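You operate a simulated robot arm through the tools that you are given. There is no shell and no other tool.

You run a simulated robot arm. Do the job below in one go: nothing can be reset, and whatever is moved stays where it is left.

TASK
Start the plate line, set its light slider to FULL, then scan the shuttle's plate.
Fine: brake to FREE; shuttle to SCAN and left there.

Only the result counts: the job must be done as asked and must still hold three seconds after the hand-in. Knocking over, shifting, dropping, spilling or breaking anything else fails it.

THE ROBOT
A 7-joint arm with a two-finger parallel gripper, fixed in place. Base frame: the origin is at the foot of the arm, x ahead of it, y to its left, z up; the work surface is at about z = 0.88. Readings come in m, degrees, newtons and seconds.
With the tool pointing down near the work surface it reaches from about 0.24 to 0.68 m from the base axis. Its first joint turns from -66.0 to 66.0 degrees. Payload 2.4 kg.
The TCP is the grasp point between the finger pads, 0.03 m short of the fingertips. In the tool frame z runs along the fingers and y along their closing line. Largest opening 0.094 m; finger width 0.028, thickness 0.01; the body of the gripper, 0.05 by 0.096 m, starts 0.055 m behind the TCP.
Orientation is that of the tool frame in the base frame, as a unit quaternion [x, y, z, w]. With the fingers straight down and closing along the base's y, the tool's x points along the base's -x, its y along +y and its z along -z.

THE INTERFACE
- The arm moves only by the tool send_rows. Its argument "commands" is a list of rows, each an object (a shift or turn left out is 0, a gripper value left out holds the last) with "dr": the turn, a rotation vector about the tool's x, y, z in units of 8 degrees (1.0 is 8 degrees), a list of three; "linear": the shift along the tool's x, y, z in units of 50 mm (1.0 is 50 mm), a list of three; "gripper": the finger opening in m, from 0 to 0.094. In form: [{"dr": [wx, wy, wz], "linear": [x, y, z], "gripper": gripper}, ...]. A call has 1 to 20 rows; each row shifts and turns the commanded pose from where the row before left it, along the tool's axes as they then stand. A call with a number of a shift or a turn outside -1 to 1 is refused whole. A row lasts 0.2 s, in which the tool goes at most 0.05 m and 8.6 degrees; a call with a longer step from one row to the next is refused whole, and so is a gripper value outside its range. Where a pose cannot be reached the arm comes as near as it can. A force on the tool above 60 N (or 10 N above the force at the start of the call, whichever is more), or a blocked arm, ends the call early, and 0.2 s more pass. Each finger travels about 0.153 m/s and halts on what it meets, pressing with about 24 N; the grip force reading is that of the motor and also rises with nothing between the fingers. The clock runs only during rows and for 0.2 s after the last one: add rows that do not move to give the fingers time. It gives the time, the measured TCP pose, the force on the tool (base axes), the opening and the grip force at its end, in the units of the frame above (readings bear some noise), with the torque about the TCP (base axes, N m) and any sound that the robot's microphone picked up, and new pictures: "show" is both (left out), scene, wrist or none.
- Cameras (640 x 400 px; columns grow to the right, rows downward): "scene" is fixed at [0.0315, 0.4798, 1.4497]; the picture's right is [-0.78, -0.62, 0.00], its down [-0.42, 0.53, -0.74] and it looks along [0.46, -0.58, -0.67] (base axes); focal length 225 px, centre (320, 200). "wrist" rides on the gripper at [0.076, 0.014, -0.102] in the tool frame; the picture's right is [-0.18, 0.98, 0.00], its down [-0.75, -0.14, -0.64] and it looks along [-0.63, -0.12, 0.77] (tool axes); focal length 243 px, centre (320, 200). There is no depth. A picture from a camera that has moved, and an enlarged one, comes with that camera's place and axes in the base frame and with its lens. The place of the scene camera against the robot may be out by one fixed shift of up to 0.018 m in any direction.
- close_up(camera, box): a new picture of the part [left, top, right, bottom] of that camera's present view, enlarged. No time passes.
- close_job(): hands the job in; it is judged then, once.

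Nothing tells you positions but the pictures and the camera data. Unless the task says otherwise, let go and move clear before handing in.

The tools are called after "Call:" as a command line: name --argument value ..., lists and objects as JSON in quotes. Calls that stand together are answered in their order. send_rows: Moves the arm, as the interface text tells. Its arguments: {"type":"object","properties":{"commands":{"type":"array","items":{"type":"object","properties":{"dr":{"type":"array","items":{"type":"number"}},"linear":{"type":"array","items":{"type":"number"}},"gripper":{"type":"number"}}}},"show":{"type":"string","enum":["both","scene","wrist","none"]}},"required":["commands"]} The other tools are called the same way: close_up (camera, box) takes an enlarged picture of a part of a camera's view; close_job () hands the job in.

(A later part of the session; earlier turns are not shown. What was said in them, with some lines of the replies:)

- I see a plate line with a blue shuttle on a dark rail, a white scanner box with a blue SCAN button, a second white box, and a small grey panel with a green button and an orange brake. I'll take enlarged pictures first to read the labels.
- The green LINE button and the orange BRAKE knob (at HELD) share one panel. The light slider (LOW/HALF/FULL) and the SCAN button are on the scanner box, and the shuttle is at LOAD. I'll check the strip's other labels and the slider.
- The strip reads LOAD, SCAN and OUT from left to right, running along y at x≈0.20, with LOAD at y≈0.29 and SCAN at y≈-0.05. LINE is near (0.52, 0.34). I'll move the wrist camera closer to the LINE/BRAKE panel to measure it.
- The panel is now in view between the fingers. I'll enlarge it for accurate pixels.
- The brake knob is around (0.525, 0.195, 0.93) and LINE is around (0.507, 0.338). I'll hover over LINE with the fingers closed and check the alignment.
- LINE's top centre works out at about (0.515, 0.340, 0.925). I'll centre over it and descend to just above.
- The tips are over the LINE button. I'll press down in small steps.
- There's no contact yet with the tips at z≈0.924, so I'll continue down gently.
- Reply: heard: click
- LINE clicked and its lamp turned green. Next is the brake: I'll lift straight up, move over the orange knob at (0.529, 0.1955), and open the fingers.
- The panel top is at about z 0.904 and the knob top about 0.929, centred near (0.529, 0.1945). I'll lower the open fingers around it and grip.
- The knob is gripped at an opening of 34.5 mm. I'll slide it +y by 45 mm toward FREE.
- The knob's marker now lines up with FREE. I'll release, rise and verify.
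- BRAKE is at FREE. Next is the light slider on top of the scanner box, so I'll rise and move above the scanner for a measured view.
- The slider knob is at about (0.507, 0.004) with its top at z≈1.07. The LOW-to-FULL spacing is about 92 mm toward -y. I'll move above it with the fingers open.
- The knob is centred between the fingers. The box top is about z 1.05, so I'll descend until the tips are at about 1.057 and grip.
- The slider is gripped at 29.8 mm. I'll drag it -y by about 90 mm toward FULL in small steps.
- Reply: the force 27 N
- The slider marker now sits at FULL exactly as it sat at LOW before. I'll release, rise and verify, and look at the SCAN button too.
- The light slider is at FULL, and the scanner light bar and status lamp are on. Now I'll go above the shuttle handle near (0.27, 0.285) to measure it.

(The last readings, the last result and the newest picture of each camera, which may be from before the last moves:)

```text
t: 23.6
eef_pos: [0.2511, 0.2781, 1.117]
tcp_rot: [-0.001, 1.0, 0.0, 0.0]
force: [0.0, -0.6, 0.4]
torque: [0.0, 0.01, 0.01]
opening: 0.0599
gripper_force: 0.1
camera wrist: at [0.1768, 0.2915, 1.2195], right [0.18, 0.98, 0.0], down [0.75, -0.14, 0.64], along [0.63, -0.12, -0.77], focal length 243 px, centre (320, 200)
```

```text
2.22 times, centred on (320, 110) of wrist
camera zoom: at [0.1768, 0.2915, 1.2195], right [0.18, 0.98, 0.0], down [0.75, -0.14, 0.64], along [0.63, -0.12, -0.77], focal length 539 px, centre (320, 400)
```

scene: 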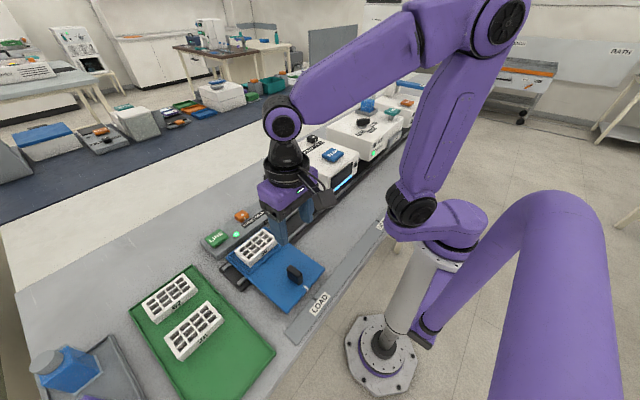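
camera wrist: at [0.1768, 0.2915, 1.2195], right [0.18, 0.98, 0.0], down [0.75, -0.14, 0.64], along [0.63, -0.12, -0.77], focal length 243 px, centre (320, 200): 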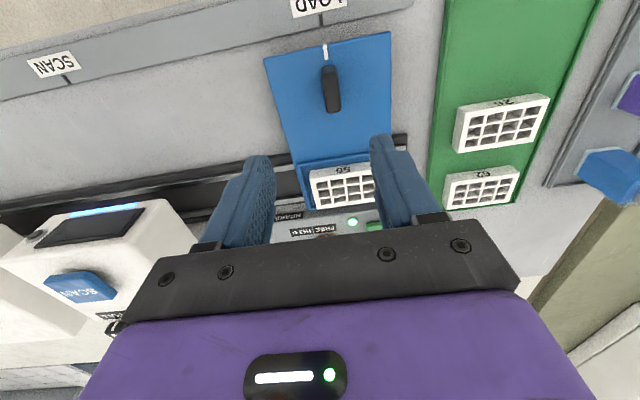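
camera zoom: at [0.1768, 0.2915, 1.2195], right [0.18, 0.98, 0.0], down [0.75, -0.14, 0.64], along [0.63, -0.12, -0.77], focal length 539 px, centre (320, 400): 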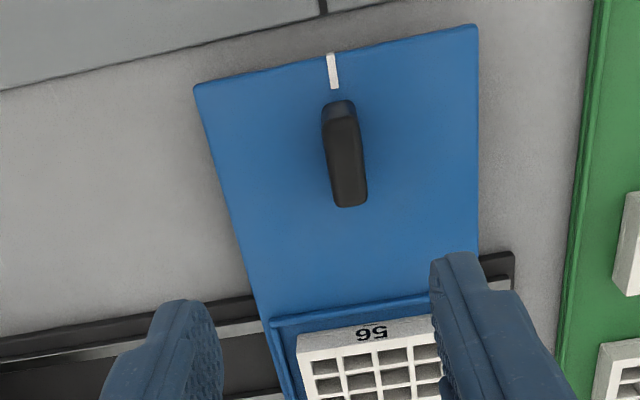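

The handle is thin in y (about 15 mm), elongated in x, and centred near (0.262, 0.289) with its top at z≈0.945. I'll descend partway, check the alignment, then grip along y.

Call:
send_rows --commands '[{"linear": [-0.22, 0.22, 0.6]}, {"linear": [0, 0, 0.7]}, {"linear": [0, 0, 0.7]}, {"linear": [0, 0, 0.2]}, {"linear": [0, 0, 0]}]' --show "both"

Call:
close_up --camera "wrist" --box '[180, 20, 460, 200]'

```text
t: 24.8
eef_pos: [0.2596, 0.2893, 1.0077]
tcp_rot: [0.001, 1.0, 0.0, -0.001]
force: [0.3, 0.0, -0.5]
torque: [-0.01, 0.03, 0.01]
opening: 0.06
gripper_force: 0.1
camera wrist: at [0.1855, 0.3031, 1.1098], right [0.18, 0.98, 0.0], down [0.75, -0.14, 0.64], along [0.63, -0.12, -0.77], focal length 243 px, centre (320, 200)
```

scene: 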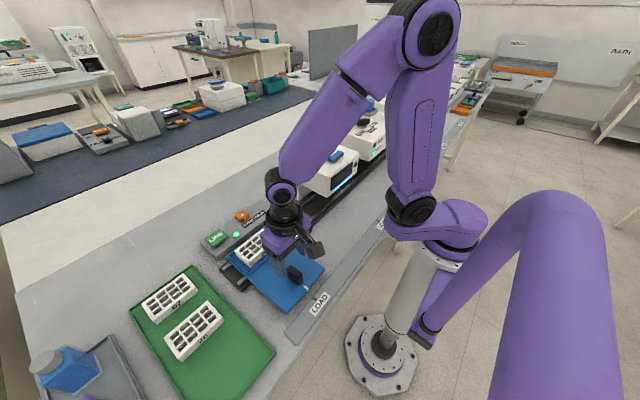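
wrist: 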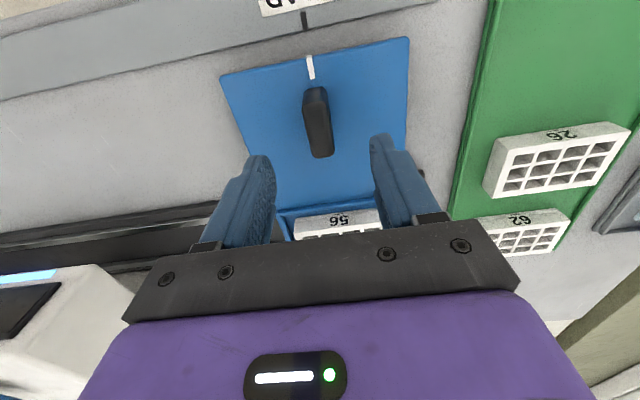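

```text
2.22 times, centred on (320, 110) of wrist
camera zoom: at [0.1855, 0.3031, 1.1098], right [0.18, 0.98, 0.0], down [0.75, -0.14, 0.64], along [0.63, -0.12, -0.77], focal length 539 px, centre (320, 400)
```

zoom: 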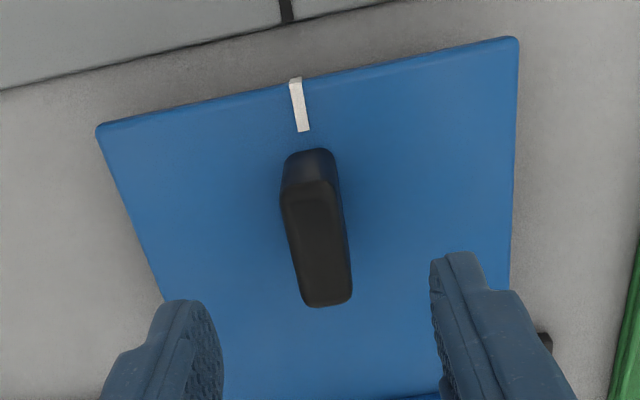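

The handle top is at about (0.262, 0.2885, 0.935) and the shuttle deck at z≈0.90. I'll go down until the tips are at about 0.908 and close on the handle.

Call:
send_rows --commands '[{"linear": [-0.04, -0.01, 0.5]}, {"linear": [0, 0, 0.5]}, {"linear": [0, 0, 0.36]}, {"linear": [0, 0, 0]}, {"gripper": 0.01}, {"linear": [0, 0, 0]}, {"linear": [0, 0, 0]}]' --show "both"

```text
t: 26.4
eef_pos: [0.264, 0.2904, 0.9399]
tcp_rot: [0.0, 1.0, 0.002, 0.001]
force: [4.7, -0.4, 12.6]
torque: [-0.03, -0.68, 0.01]
opening: 0.0226
gripper_force: 45.0
camera wrist: at [0.1893, 0.3029, 1.042], right [0.18, 0.98, 0.0], down [0.75, -0.14, 0.64], along [0.63, -0.12, -0.77], focal length 243 px, centre (320, 200)
```

scene: 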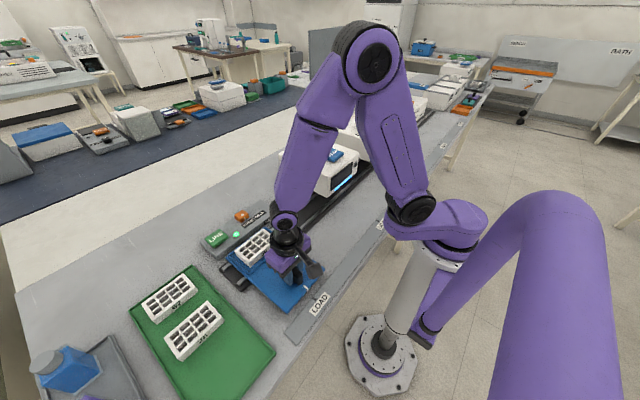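
wrist: 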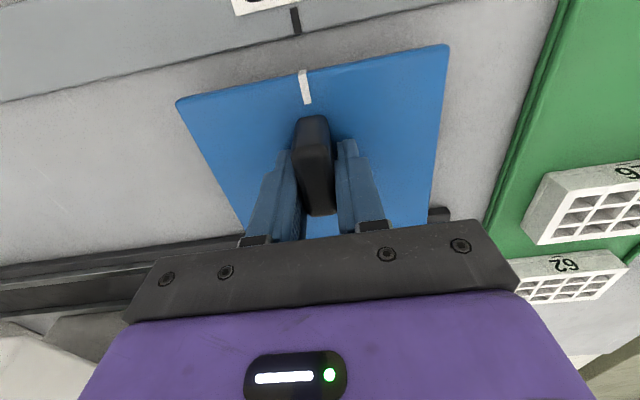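

The handle is gripped at 22.6 mm. I'll test a short pull toward -y to confirm the shuttle moves freely.

Call:
send_rows --commands '[{"linear": [0, -0.1, 0]}, {"linear": [0, -0.15, 0]}, {"linear": [0, -0.2, 0]}, {"linear": [0, -0.2, 0]}, {"linear": [0, -0.15, 0]}, {"linear": [0, 0, 0]}]' --show "both"

```text
t: 27.8
eef_pos: [0.2643, 0.2489, 0.9404]
tcp_rot: [0.0, 1.0, 0.0, -0.001]
force: [16.8, 0.1, -10.7]
torque: [-0.03, -1.04, 0.17]
opening: 0.0223
gripper_force: 45.3
camera wrist: at [0.1894, 0.2628, 1.0421], right [0.18, 0.98, 0.0], down [0.75, -0.14, 0.64], along [0.63, -0.12, -0.77], focal length 243 px, centre (320, 200)
```

scene: 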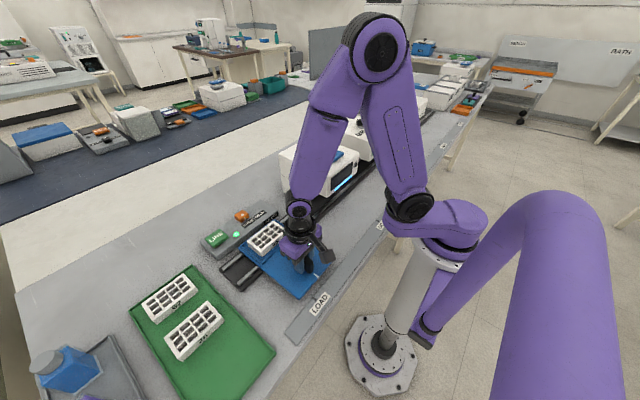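
wrist: 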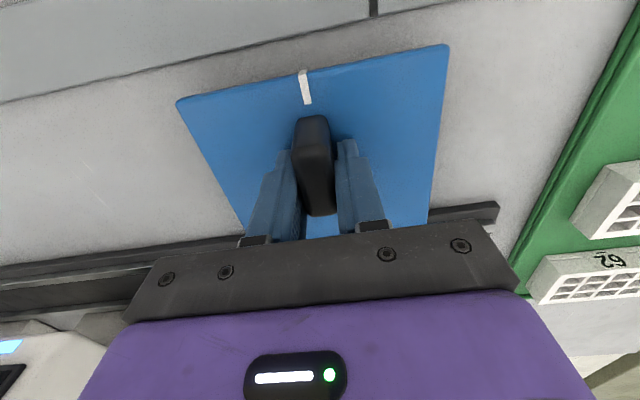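

The shuttle moves smoothly. I'll continue toward SCAN, with a small x correction to relieve the side load.

Call:
send_rows --commands '[{"linear": [-0.02, -0.2, 0]}, {"linear": [-0.02, -0.3, 0]}, {"linear": [0, -0.3, 0]}, {"linear": [0, -0.3, 0]}, {"linear": [0, -0.3, 0]}, {"linear": [0, -0.3, 0]}, {"linear": [0, -0.3, 0]}, {"linear": [0, -0.3, 0]}, {"linear": [0, -0.2, 0]}, {"linear": [0, 0, 0]}]' --show "both"

```text
t: 30.0
eef_pos: [0.265, 0.1243, 0.9401]
tcp_rot: [0.0, 1.0, -0.001, 0.0]
force: [-25.2, -0.9, 23.0]
torque: [0.04, -0.16, -0.06]
opening: 0.0224
gripper_force: 44.5
camera wrist: at [0.1902, 0.1374, 1.0432], right [0.18, 0.98, 0.0], down [0.75, -0.14, 0.64], along [0.63, -0.12, -0.77], focal length 243 px, centre (320, 200)
```

scene: 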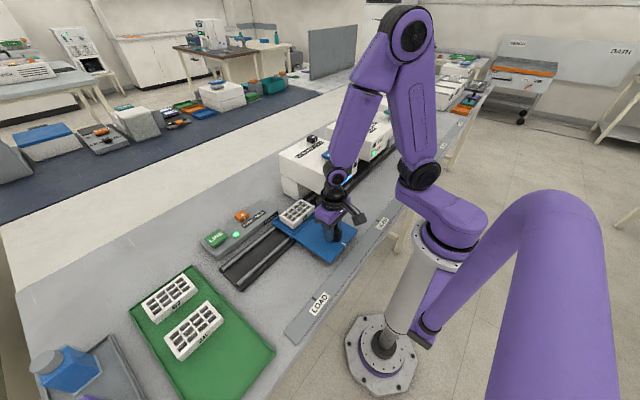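
wrist: 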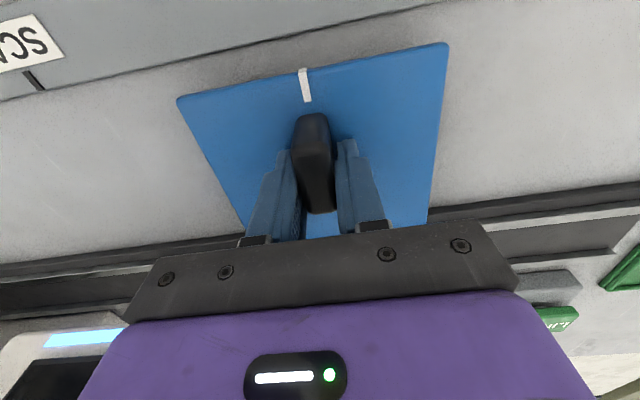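

The shuttle is about halfway. I'll ease the internal side load slightly and continue to near the SCAN tick.

Call:
send_rows --commands '[{"linear": [0.02, -0.2, -0.015]}, {"linear": [0, -0.3, 0]}, {"linear": [0, -0.3, 0]}, {"linear": [0, -0.3, 0]}, {"linear": [0, -0.3, 0]}, {"linear": [0, -0.3, 0]}, {"linear": [0, -0.3, 0]}, {"linear": [0, -0.3, 0]}, {"linear": [0, -0.2, 0]}, {"linear": [0, 0, 0]}]' --show "both"

Call:
close_up --camera "wrist" --box '[160, 0, 400, 150]'

```text
t: 32.2
eef_pos: [0.2646, 0.0001, 0.9422]
tcp_rot: [0.001, 1.0, 0.001, -0.001]
force: [-2.9, -0.1, -33.7]
torque: [0.01, -0.39, -0.02]
opening: 0.0223
gripper_force: 45.3
camera wrist: at [0.1903, 0.0128, 1.0437], right [0.18, 0.98, 0.0], down [0.75, -0.14, 0.64], along [0.63, -0.12, -0.77], focal length 243 px, centre (320, 200)
```

scene: 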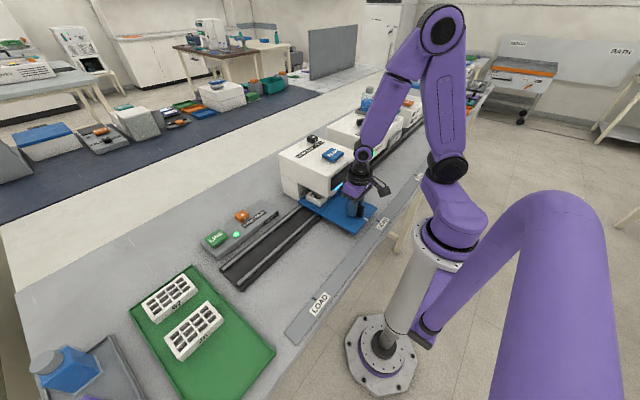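
wrist: 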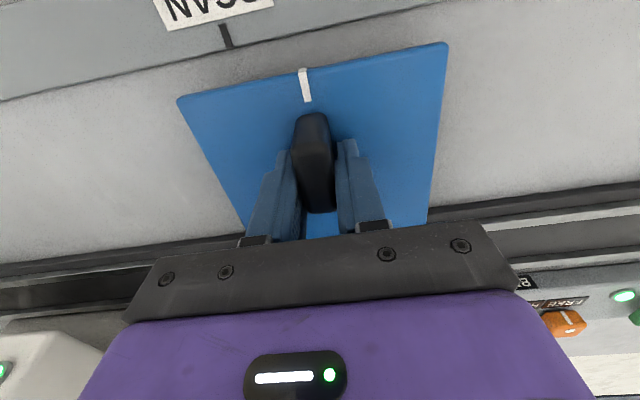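

```text
2.67 times, centred on (280, 75) of wrist
camera zoom: at [0.1903, 0.0128, 1.0437], right [0.18, 0.98, 0.0], down [0.75, -0.14, 0.64], along [0.63, -0.12, -0.77], focal length 647 px, centre (427, 533)
```

zoom: 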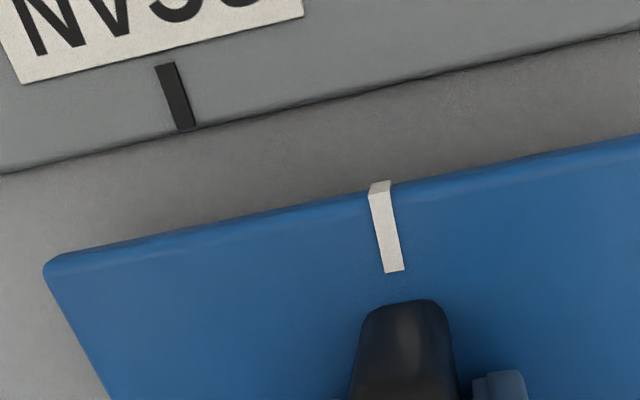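

The SCAN tick is at y≈-0.041 (wrist and scene agree) and the shuttle mark is at about -0.002. I'll move most of the remaining distance and re-check.

Call:
send_rows --commands '[{"linear": [0, -0.15, 0.008]}, {"linear": [0, -0.2, 0]}, {"linear": [0, -0.2, 0]}, {"linear": [0, -0.15, 0]}, {"linear": [0, 0, 0]}, {"linear": [0, 0, 0]}]' --show "both"

Call:
close_up --camera "wrist" --box '[240, 0, 400, 100]'

Call:
close_up --camera "scene" --box '[330, 180, 430, 250]'

```text
t: 33.6
eef_pos: [0.2651, -0.0352, 0.9418]
tcp_rot: [-0.001, 1.0, -0.001, 0.0]
force: [3.0, -5.9, -34.6]
torque: [0.03, -0.06, 0.07]
opening: 0.0225
gripper_force: 45.0
camera wrist: at [0.1902, -0.0227, 1.0442], right [0.18, 0.98, 0.0], down [0.75, -0.14, 0.64], along [0.63, -0.12, -0.77], focal length 243 px, centre (320, 200)
```

scene: 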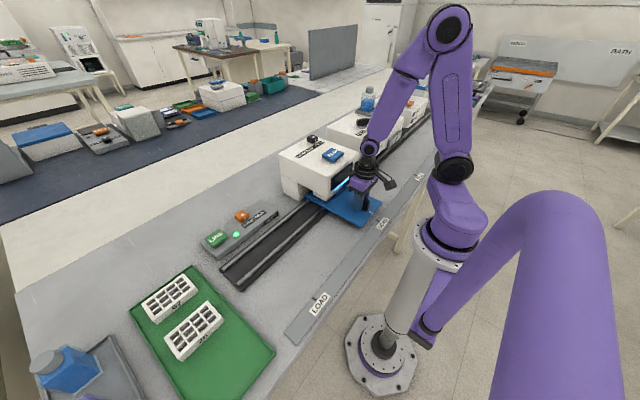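
wrist: 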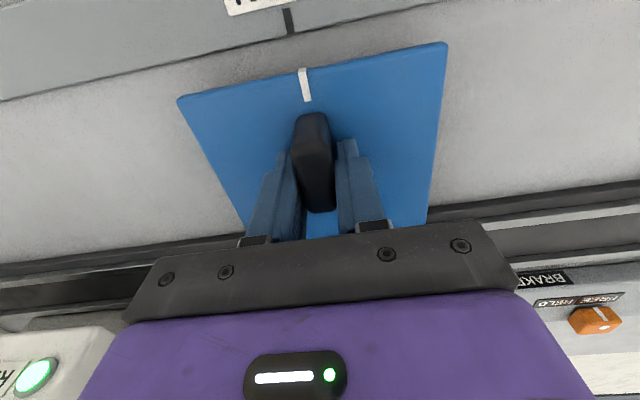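

```text
4.00 times, centred on (320, 50) of wrist
camera zoom: at [0.1902, -0.0227, 1.0442], right [0.18, 0.98, 0.0], down [0.75, -0.14, 0.64], along [0.63, -0.12, -0.77], focal length 970 px, centre (320, 800)
```

zoom: 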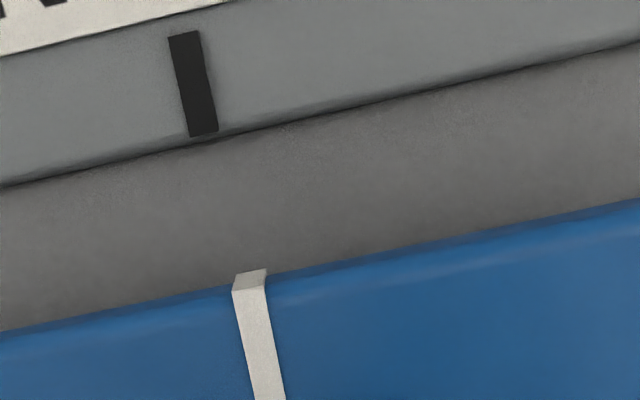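

```text
5.71 times, centred on (380, 215) of scene
camera zoom: at [0.0319, 0.4796, 1.4498], right [-0.78, -0.62, 0.0], down [-0.42, 0.53, -0.74], along [0.46, -0.58, -0.67], focal length 1284 px, centre (-23, 114)
```

zoom: 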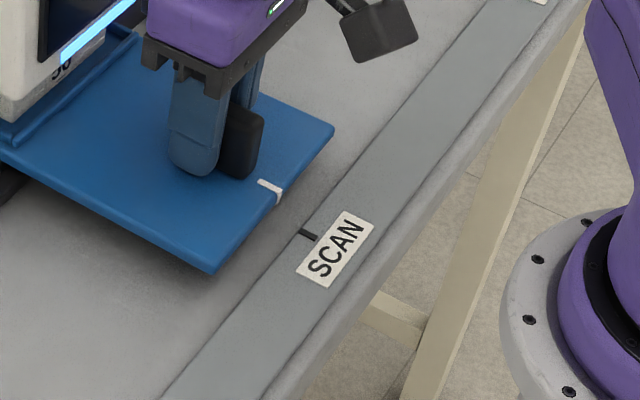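

The shuttle mark is about 3 mm short of the SCAN tick, so I'll nudge it the rest of the way.

Call:
send_rows --commands '[{"linear": [0, -0.03, 0]}, {"linear": [0, -0.034, 0]}, {"linear": [0, 0, 0]}, {"linear": [0, 0, 0]}]' --show "both"

Call:
close_up --camera "wrist" --box '[240, 0, 400, 100]'

Call:
close_up --camera "scene" --box '[330, 180, 430, 250]'

```text
t: 34.6
eef_pos: [0.2644, -0.0383, 0.9413]
tcp_rot: [0.0, 1.0, 0.0, 0.0]
force: [-12.3, -2.4, 32.2]
torque: [0.01, 0.01, 0.0]
opening: 0.0228
gripper_force: 45.0
camera wrist: at [0.1902, -0.0251, 1.0438], right [0.18, 0.98, 0.0], down [0.75, -0.14, 0.64], along [0.63, -0.12, -0.77], focal length 243 px, centre (320, 200)
```

scene: 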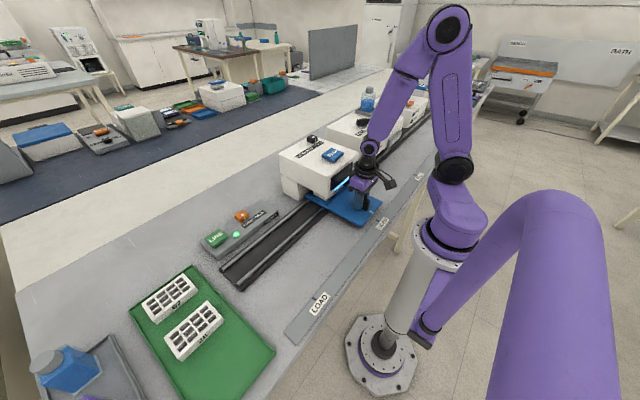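
wrist: 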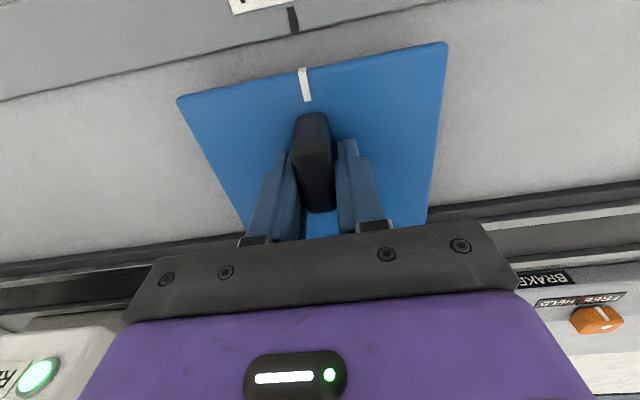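

```text
4.00 times, centred on (320, 50) of wrist
camera zoom: at [0.1902, -0.0251, 1.0438], right [0.18, 0.98, 0.0], down [0.75, -0.14, 0.64], along [0.63, -0.12, -0.77], focal length 970 px, centre (320, 800)
```

zoom: 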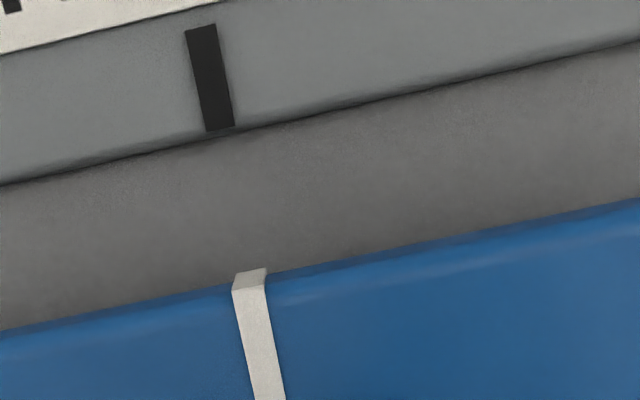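

```text
5.71 times, centred on (380, 215) of scene
camera zoom: at [0.0309, 0.4798, 1.4497], right [-0.78, -0.62, 0.0], down [-0.42, 0.53, -0.74], along [0.46, -0.58, -0.67], focal length 1284 px, centre (-23, 114)
```

zoom: 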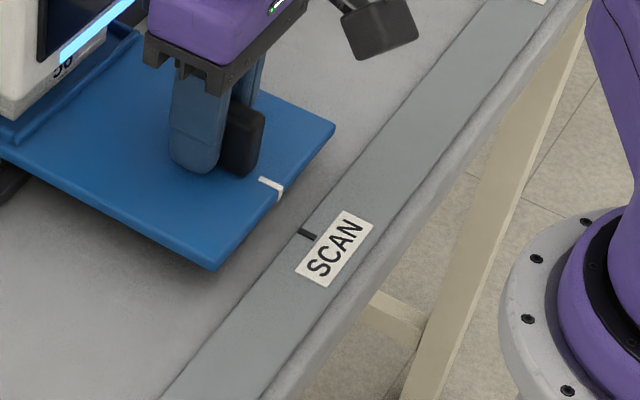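

There's about 1.5 mm left: 328 mm commanded so far against a 330 mm LOAD-to-SCAN spacing. I'll make a final small nudge, then check.

Call:
send_rows --commands '[{"linear": [0, -0.03, 0]}, {"linear": [0, 0, 0]}, {"linear": [0, 0, 0]}]' --show "wrist"

Call:
close_up --camera "wrist" --box '[240, 0, 400, 100]'

```text
t: 35.4
eef_pos: [0.2648, -0.0401, 0.9417]
tcp_rot: [0.0, 1.0, 0.0, 0.001]
force: [-10.4, 0.7, 33.6]
torque: [-0.06, -0.25, -0.03]
opening: 0.0224
gripper_force: 44.7
camera wrist: at [0.1904, -0.027, 1.0431], right [0.18, 0.98, 0.0], down [0.75, -0.14, 0.64], along [0.63, -0.12, -0.77], focal length 243 px, centre (320, 200)
```

wrist: 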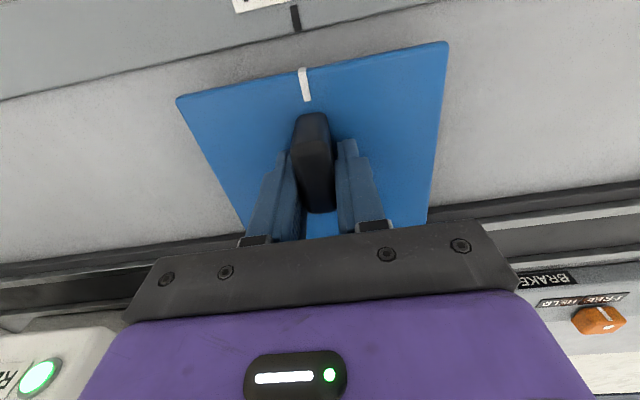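

```text
4.00 times, centred on (320, 50) of wrist
camera zoom: at [0.1904, -0.027, 1.0431], right [0.18, 0.98, 0.0], down [0.75, -0.14, 0.64], along [0.63, -0.12, -0.77], focal length 970 px, centre (320, 800)
```

zoom: 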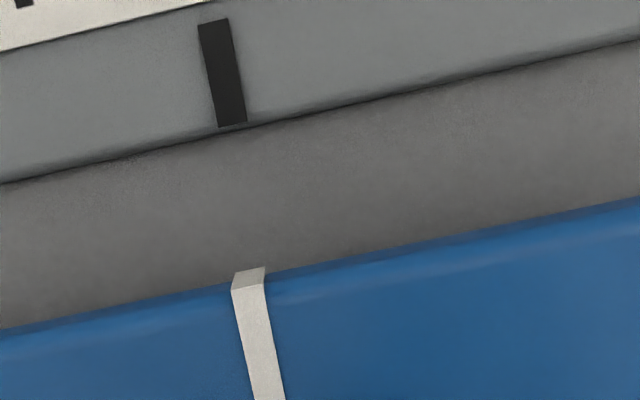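

The mark now lines up with SCAN just as it did with LOAD at the start. I'll release the handle, rise and verify that the shuttle stayed.

Call:
send_rows --commands '[{"gripper": 0.04}, {"gripper": 0.06}, {"linear": [0, 0, 0]}, {"linear": [0, 0, -0.4]}, {"linear": [0, 0, -0.8]}, {"linear": [0, 0, -0.9]}, {"linear": [0, 0, 0]}]' --show "both"

Call:
close_up --camera "wrist" --box '[180, 20, 460, 200]'

Call:
close_up --camera "scene" --box '[330, 180, 430, 250]'

```text
t: 37.0
eef_pos: [0.2646, -0.04, 1.0482]
tcp_rot: [0.0, 1.0, -0.001, 0.0]
force: [0.0, -0.4, -0.5]
torque: [-0.01, 0.01, 0.01]
opening: 0.0599
gripper_force: 0.0
camera wrist: at [0.19, -0.0272, 1.1503], right [0.18, 0.98, 0.0], down [0.75, -0.14, 0.64], along [0.63, -0.12, -0.77], focal length 243 px, centre (320, 200)
```

scene: 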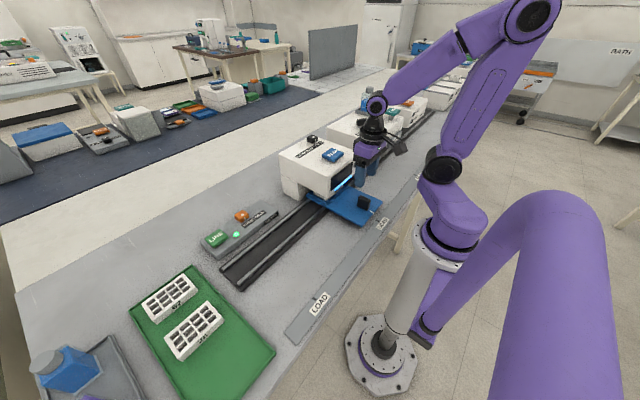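
wrist: 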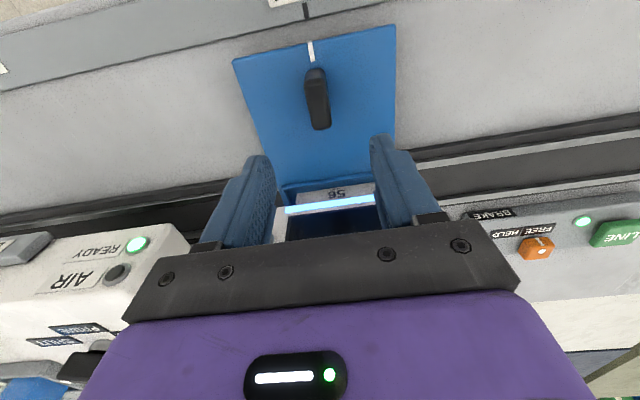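

```text
2.22 times, centred on (320, 110) of wrist
camera zoom: at [0.19, -0.0272, 1.1503], right [0.18, 0.98, 0.0], down [0.75, -0.14, 0.64], along [0.63, -0.12, -0.77], focal length 539 px, centre (320, 400)
```

zoom: 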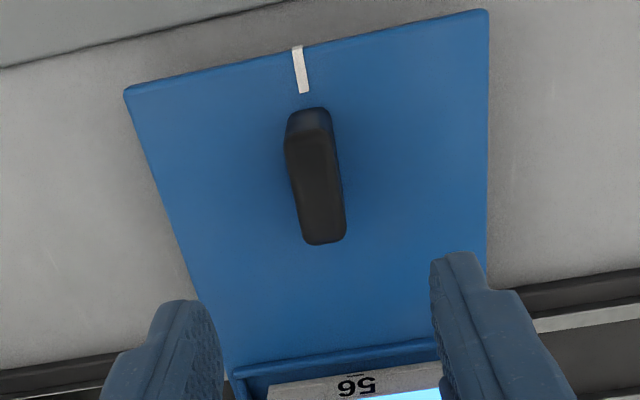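

```text
5.71 times, centred on (380, 215) of scene
camera zoom: at [0.0315, 0.4798, 1.4497], right [-0.78, -0.62, 0.0], down [-0.42, 0.53, -0.74], along [0.46, -0.58, -0.67], focal length 1284 px, centre (-23, 114)
```

zoom: 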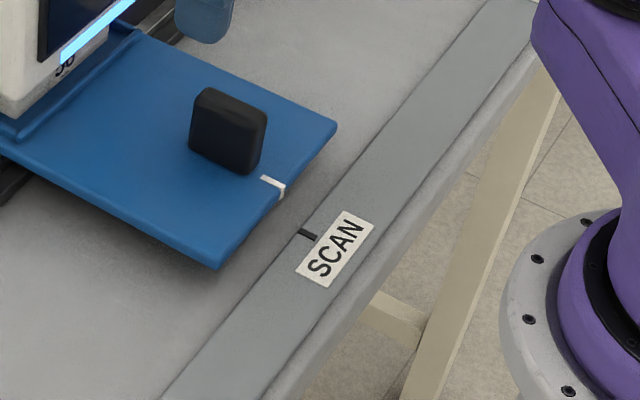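

The shuttle stayed put after release. I'll take one closer look at the mark against the SCAN tick.

Call:
close_up --camera "wrist" --box '[240, 0, 400, 100]'

Call:
close_up --camera "scene" --box '[300, 140, 360, 200]'

```text
4.00 times, centred on (320, 50) of wrist
camera zoom: at [0.19, -0.0272, 1.1503], right [0.18, 0.98, 0.0], down [0.75, -0.14, 0.64], along [0.63, -0.12, -0.77], focal length 970 px, centre (320, 800)
```

zoom: 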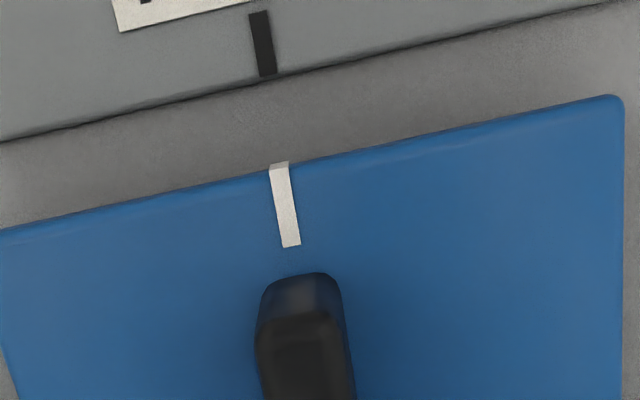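

```text
6.67 times, centred on (330, 170) of scene
camera zoom: at [0.0315, 0.4798, 1.4497], right [-0.78, -0.62, 0.0], down [-0.42, 0.53, -0.74], along [0.46, -0.58, -0.67], focal length 1498 px, centre (253, 400)
```

zoom: 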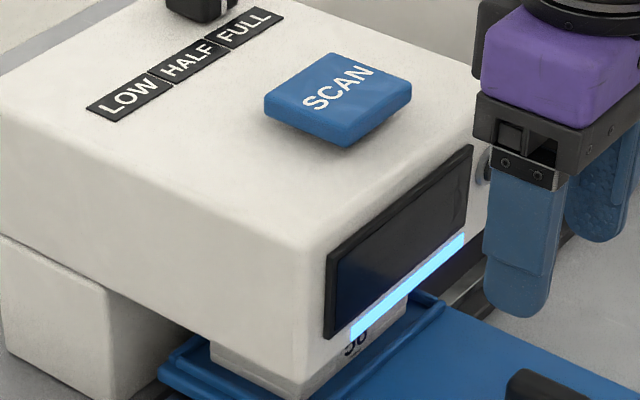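

The shuttle mark is aligned with the SCAN tick to within 1 mm, and plate 56 sits under the scanner. Next is the SCAN button at about (0.384, -0.031, 1.07): I'll rise, close the fingers and move above it.

Call:
send_rows --commands '[{"linear": [0, 0, -0.9]}, {"linear": [0, 0, -0.9], "gripper": 0.0}, {"linear": [0, 0, -0.7]}, {"linear": [-0.8, 0.06, 0]}, {"linear": [-0.8, 0.06, 0]}, {"linear": [-0.74, 0.06, 0]}, {"linear": [0, 0, 0]}]' --show "both"

Call:
close_up --camera "wrist" --box '[180, 20, 460, 200]'

```text
t: 38.6
eef_pos: [0.3842, -0.0305, 1.1707]
tcp_rot: [0.0, 1.0, 0.0, 0.0]
force: [0.2, -0.3, 0.0]
torque: [0.02, 0.0, -0.02]
opening: 0.0
gripper_force: 23.8
camera wrist: at [0.3086, -0.0177, 1.2726], right [0.18, 0.98, 0.0], down [0.75, -0.14, 0.64], along [0.63, -0.12, -0.77], focal length 243 px, centre (320, 200)
```

scene: 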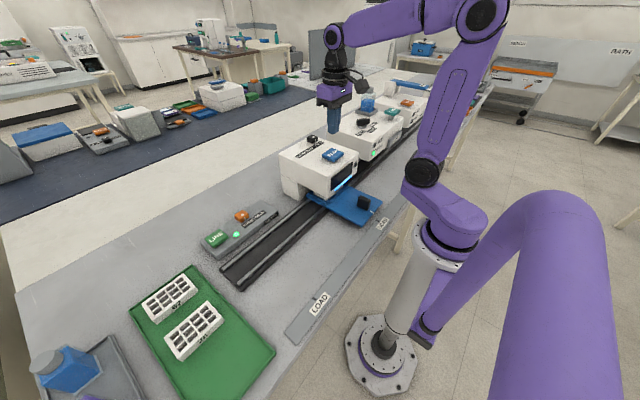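
wrist: 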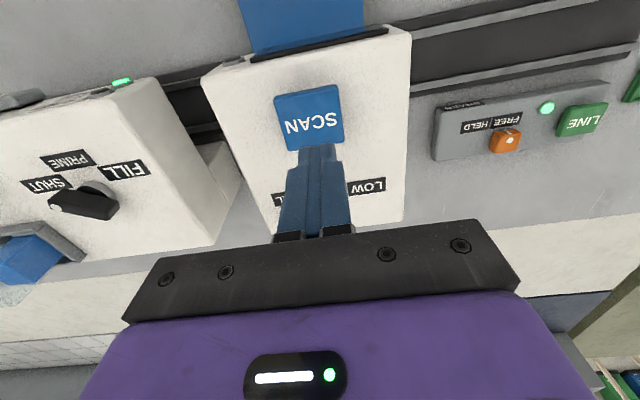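

```text
2.22 times, centred on (320, 110) of wrist
camera zoom: at [0.3086, -0.0177, 1.2726], right [0.18, 0.98, 0.0], down [0.75, -0.14, 0.64], along [0.63, -0.12, -0.77], focal length 539 px, centre (320, 400)
```

zoom: 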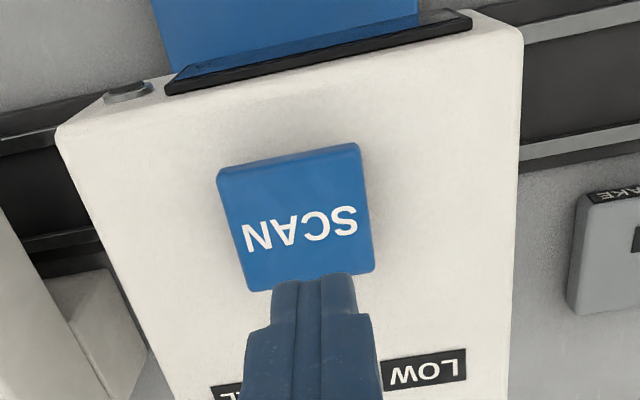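

The SCAN button centre refines to about (0.386, -0.038). I'll shift over it and lower to just above.

Call:
send_rows --commands '[{"linear": [-0.04, -0.16, 0.4]}, {"linear": [0, 0, 0.4]}, {"linear": [0, 0, 0.32]}, {"linear": [0, 0, 0]}]' --show "both"

Call:
close_up --camera "wrist" --box '[180, 20, 460, 200]'

```text
t: 39.6
eef_pos: [0.3848, -0.0399, 1.1133]
tcp_rot: [0.0, 1.0, 0.0, 0.0]
force: [-0.4, 0.1, 0.8]
torque: [0.0, 0.01, -0.01]
opening: 0.0001
gripper_force: 23.8
camera wrist: at [0.3098, -0.0263, 1.2158], right [0.18, 0.98, 0.0], down [0.75, -0.14, 0.64], along [0.63, -0.12, -0.77], focal length 243 px, centre (320, 200)
```

scene: 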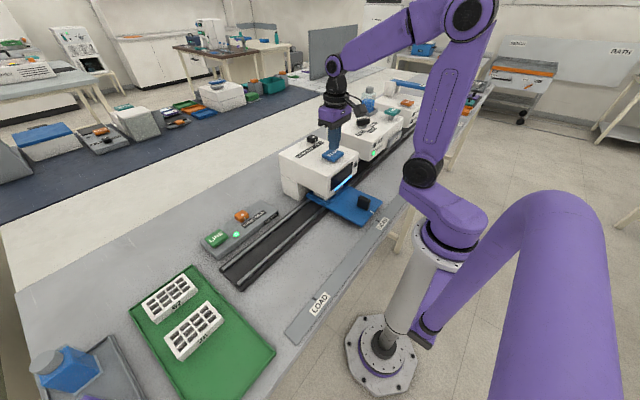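
wrist: 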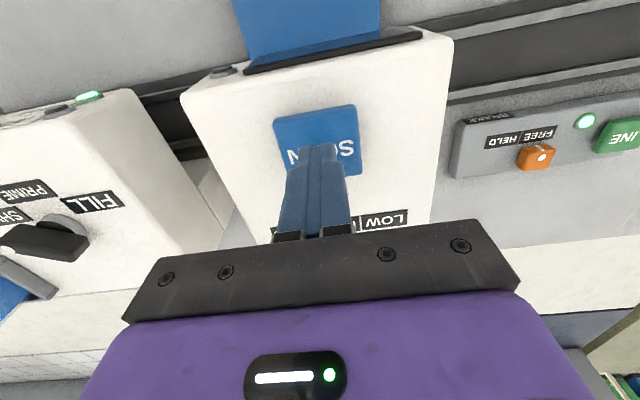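

```text
2.22 times, centred on (320, 110) of wrist
camera zoom: at [0.3098, -0.0263, 1.2158], right [0.18, 0.98, 0.0], down [0.75, -0.14, 0.64], along [0.63, -0.12, -0.77], focal length 539 px, centre (320, 400)
```

zoom: 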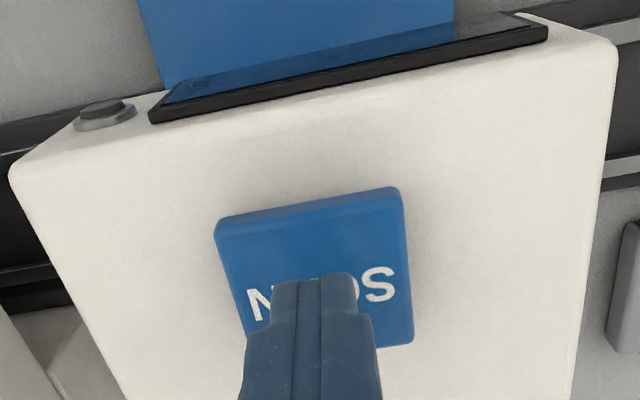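

The tips are centred over SCAN, about 1 cm above. I'll press down in small steps.

Call:
send_rows --commands '[{"linear": [0, 0, 0.06]}, {"linear": [0, 0, 0.06]}, {"linear": [0, 0, 0.06]}, {"linear": [0, 0, 0.04]}, {"linear": [0, 0, 0]}]' --show "wrist"

```text
t: 40.8
eef_pos: [0.3841, -0.0388, 1.1034]
tcp_rot: [0.0, 1.0, 0.0, 0.0]
force: [-0.8, -0.2, -0.2]
torque: [-0.01, 0.02, 0.01]
opening: 0.0
gripper_force: 24.3
camera wrist: at [0.3091, -0.0258, 1.206], right [0.18, 0.98, 0.0], down [0.75, -0.14, 0.64], along [0.63, -0.12, -0.77], focal length 243 px, centre (320, 200)
```

wrist: 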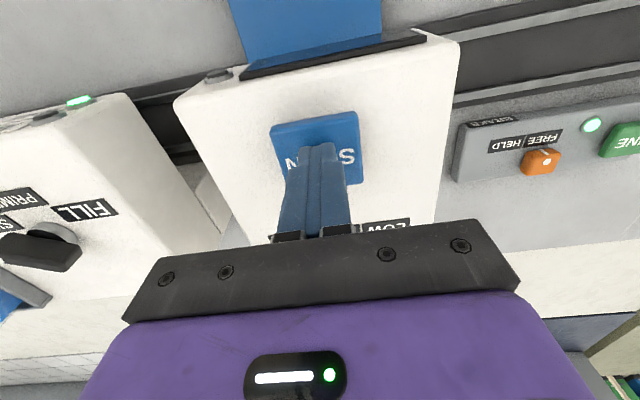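

There's no contact yet with the tips at z≈1.073, so I'll continue down in 2 mm steps.

Call:
send_rows --commands '[{"linear": [0, 0, 0.04]}, {"linear": [0, 0, 0.04]}, {"linear": [0, 0, 0.04]}, {"linear": [0, 0, 0]}]' --show "wrist"

```text
t: 41.8
eef_pos: [0.3836, -0.0376, 1.0975]
tcp_rot: [0.0, 1.0, 0.0, 0.0]
force: [0.5, -0.5, 1.2]
torque: [-0.01, 0.0, 0.03]
opening: 0.0
gripper_force: 23.8
camera wrist: at [0.3087, -0.026, 1.2008], right [0.18, 0.98, 0.0], down [0.75, -0.14, 0.64], along [0.63, -0.12, -0.77], focal length 243 px, centre (320, 200)
```

wrist: 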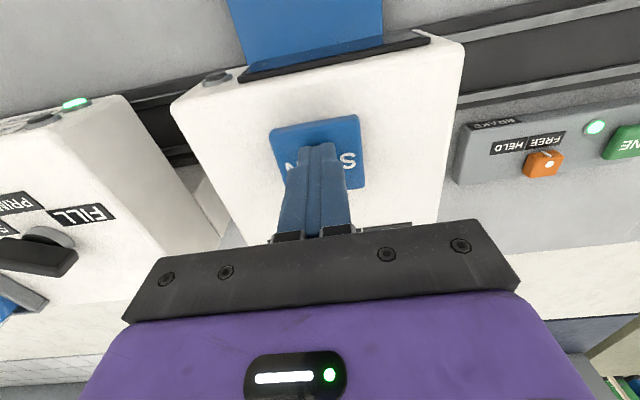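

Call:
send_rows --commands '[{"linear": [0, 0, 0.03]}, {"linear": [0, 0, 0.03]}, {"linear": [0, 0, 0]}]' --show "both"

```text
t: 42.6
eef_pos: [0.3852, -0.04, 1.0957]
tcp_rot: [-0.001, 1.0, 0.0, 0.0]
force: [-1.5, 1.6, 3.4]
torque: [-0.03, 0.03, 0.0]
opening: 0.0001
gripper_force: 23.6
camera wrist: at [0.3096, -0.0262, 1.1975], right [0.18, 0.98, 0.0], down [0.75, -0.14, 0.64], along [0.63, -0.12, -0.77], focal length 243 px, centre (320, 200)
```

scene: 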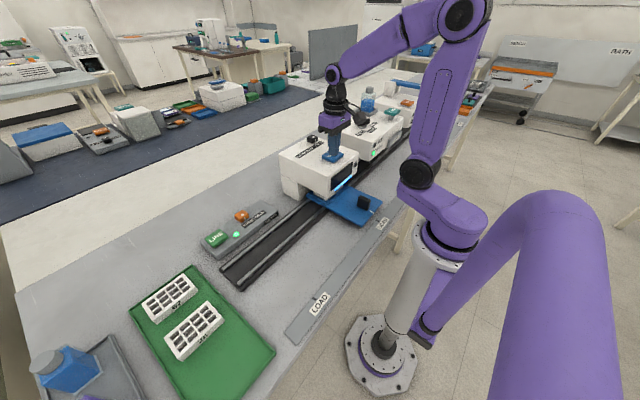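
wrist: 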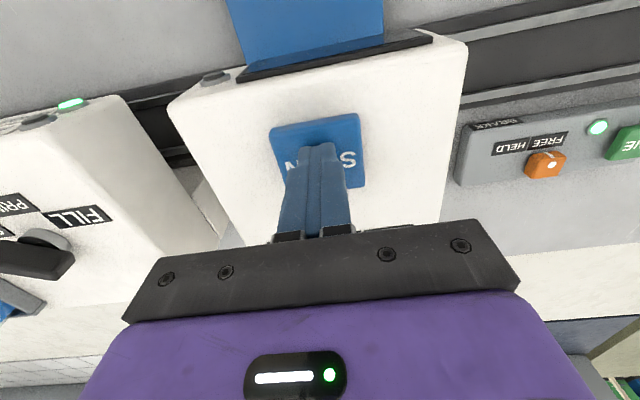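

The tips have just made contact (about 3 N). I'll press a little further until it clicks.

Call:
send_rows --commands '[{"linear": [0, 0, 0.03]}, {"linear": [0, 0, 0.02]}, {"linear": [0, 0, 0]}]' --show "both"

Call:
close_up --camera "scene" --box '[290, 130, 390, 200]'

```text
t: 43.4
eef_pos: [0.3849, -0.0391, 1.0936]
tcp_rot: [0.0, 1.0, 0.0, 0.0]
force: [-1.6, -1.5, 4.4]
torque: [0.01, 0.08, -0.02]
opening: 0.0002
gripper_force: 24.1
heard: click
camera wrist: at [0.3102, -0.0262, 1.195], right [0.18, 0.98, 0.0], down [0.75, -0.14, 0.64], along [0.63, -0.12, -0.77], focal length 243 px, centre (320, 200)
```

scene: 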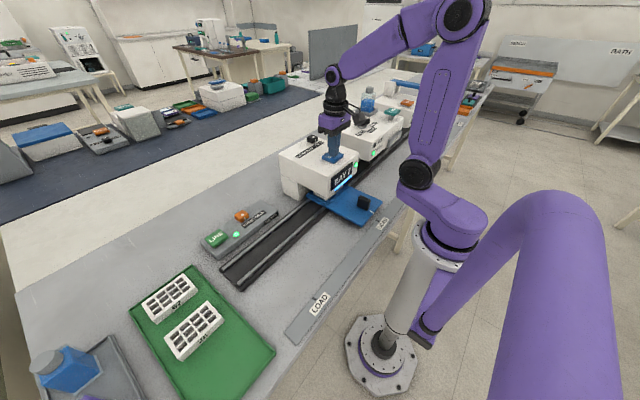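
wrist: 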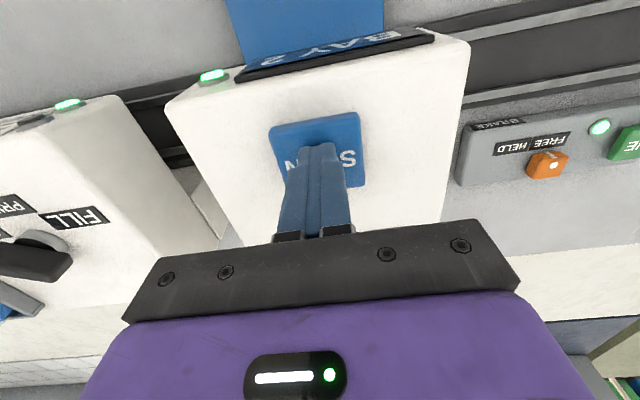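

```text
5.71 times, centred on (340, 165) of scene
camera zoom: at [0.0314, 0.4798, 1.4497], right [-0.78, -0.62, 0.0], down [-0.42, 0.53, -0.74], along [0.46, -0.58, -0.67], focal length 1284 px, centre (206, 400)
```

zoom: 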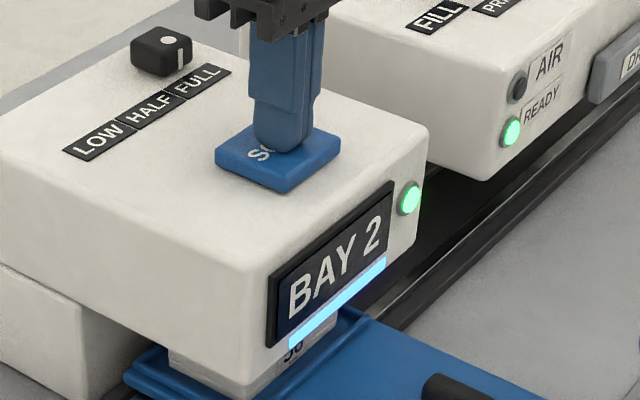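

SCAN clicked, its lamp is green and the display shows "BAY 2", so the plate is scanned. I'll lift clear and run a final check.

Call:
send_rows --commands '[{"linear": [0, 0, -0.3]}, {"linear": [0, 0, -0.8]}, {"linear": [0, 0, -0.9]}, {"linear": [0, 0, -0.9]}, {"linear": [0, 0, 0]}, {"linear": [0, 0, 0]}]' --show "both"

Call:
close_up --camera "scene" --box '[200, 130, 400, 260]'

Call:
close_up --camera "scene" --box '[330, 180, 430, 250]'

```text
t: 44.8
eef_pos: [0.3813, -0.0391, 1.2386]
tcp_rot: [0.0, 1.0, 0.0, 0.0]
force: [-0.1, 0.3, 0.9]
torque: [0.03, -0.02, 0.02]
opening: 0.0
gripper_force: 24.0
camera wrist: at [0.3081, -0.0265, 1.34], right [0.18, 0.98, 0.0], down [0.75, -0.14, 0.64], along [0.63, -0.12, -0.77], focal length 243 px, centre (320, 200)
```

scene: 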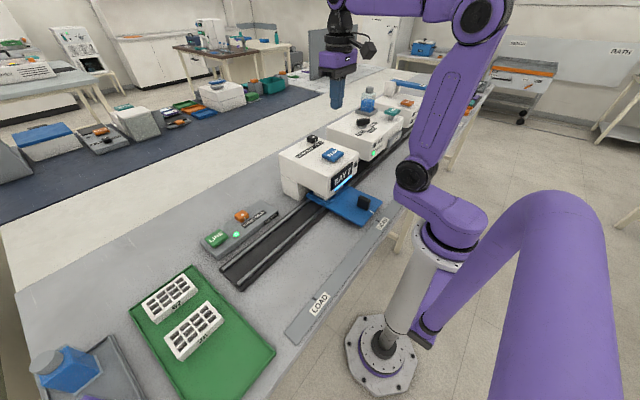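
wrist: 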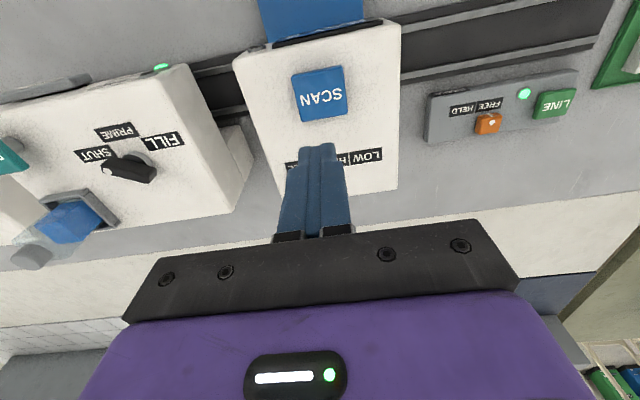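

```text
3.08 times, centred on (300, 195) of scene
camera zoom: at [0.0315, 0.4798, 1.4497], right [-0.78, -0.62, 0.0], down [-0.42, 0.53, -0.74], along [0.46, -0.58, -0.67], focal length 692 px, centre (382, 215)
```

zoom: 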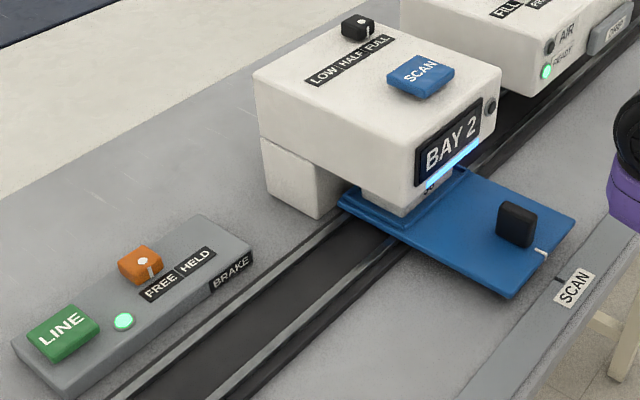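

```text
5.71 times, centred on (380, 215) of scene
camera zoom: at [0.0315, 0.4798, 1.4497], right [-0.78, -0.62, 0.0], down [-0.42, 0.53, -0.74], along [0.46, -0.58, -0.67], focal length 1284 px, centre (-23, 114)
```

zoom: 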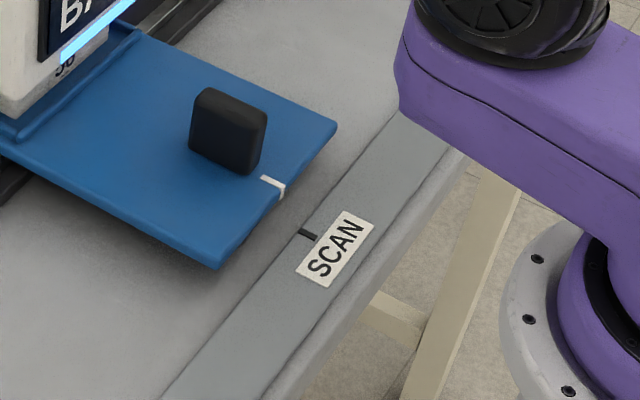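

LINE is lit, BRAKE is at FREE, the light is at FULL, the shuttle is at SCAN, and the display still shows the result "BAY 2". The scanner lamp went dark after release, so I'll wait a few seconds to confirm everything holds.

Call:
send_rows --commands '[{"linear": [0, 0, 0]}, {"linear": [0, 0, 0]}, {"linear": [0, 0, 0]}, {"linear": [0, 0, 0]}, {"linear": [0, 0, 0]}, {"linear": [0, 0, 0]}, {"linear": [0, 0, 0]}, {"linear": [0, 0, 0]}, {"linear": [0, 0, 0]}, {"linear": [0, 0, 0]}, {"linear": [0, 0, 0]}, {"linear": [0, 0, 0]}, {"linear": [0, 0, 0]}, {"linear": [0, 0, 0]}, {"linear": [0, 0, 0]}]' --show "scene"

Call:
close_up --camera "scene" --box '[200, 130, 400, 260]'

```text
t: 48.0
eef_pos: [0.3828, -0.0393, 1.2383]
tcp_rot: [0.0, 1.0, 0.0, 0.0]
force: [0.3, 0.2, 0.1]
torque: [-0.02, 0.04, 0.04]
opening: 0.0
gripper_force: 24.1
```

scene: 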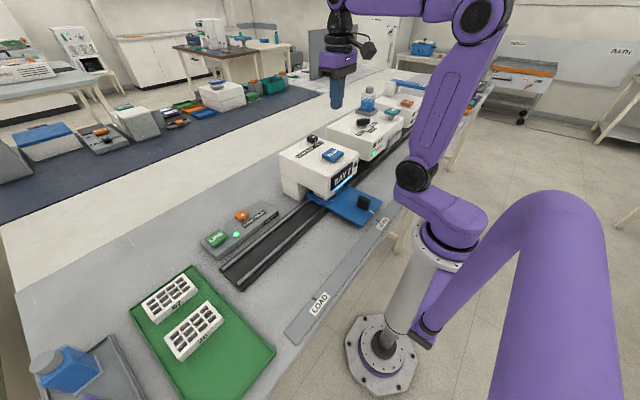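

```text
3.08 times, centred on (300, 195) of scene
camera zoom: at [0.0315, 0.4798, 1.4497], right [-0.78, -0.62, 0.0], down [-0.42, 0.53, -0.74], along [0.46, -0.58, -0.67], focal length 692 px, centre (382, 215)
```

zoom: 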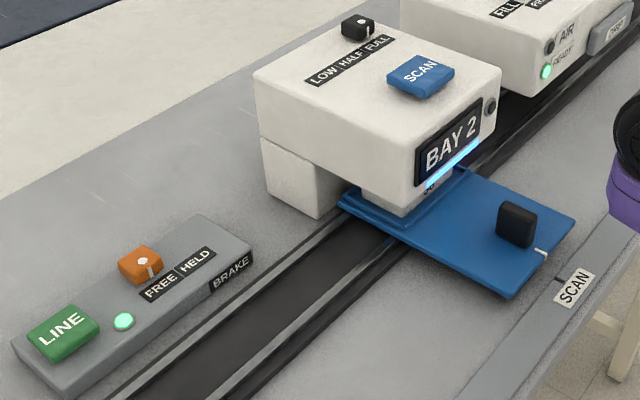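

After three seconds of waiting, nothing has changed: the line is on, the brake is at FREE, the light is at FULL, the shuttle is at SCAN and the display shows BAY 2. The arm is clear, so I'm handing in.

Call:
close_job

```text
The job is handed in.
```

The job is done and handed in: the plate line is running, the light slider is at FULL, and the shuttle's plate (56) has been scanned. The scanner's display shows "BAY 2".

- **Brake:** it is at FREE.
- **Shuttle:** it is at SCAN, with its mark within about 1 mm of the tick, and was left there.
- **Hold check:** I waited three seconds with the arm clear before handing in, and nothing changed. The scanner's small lamp was green with SCAN held down and was dark once I had lifted clear, but the display kept its result.

I saw nothing else moved or knocked over.
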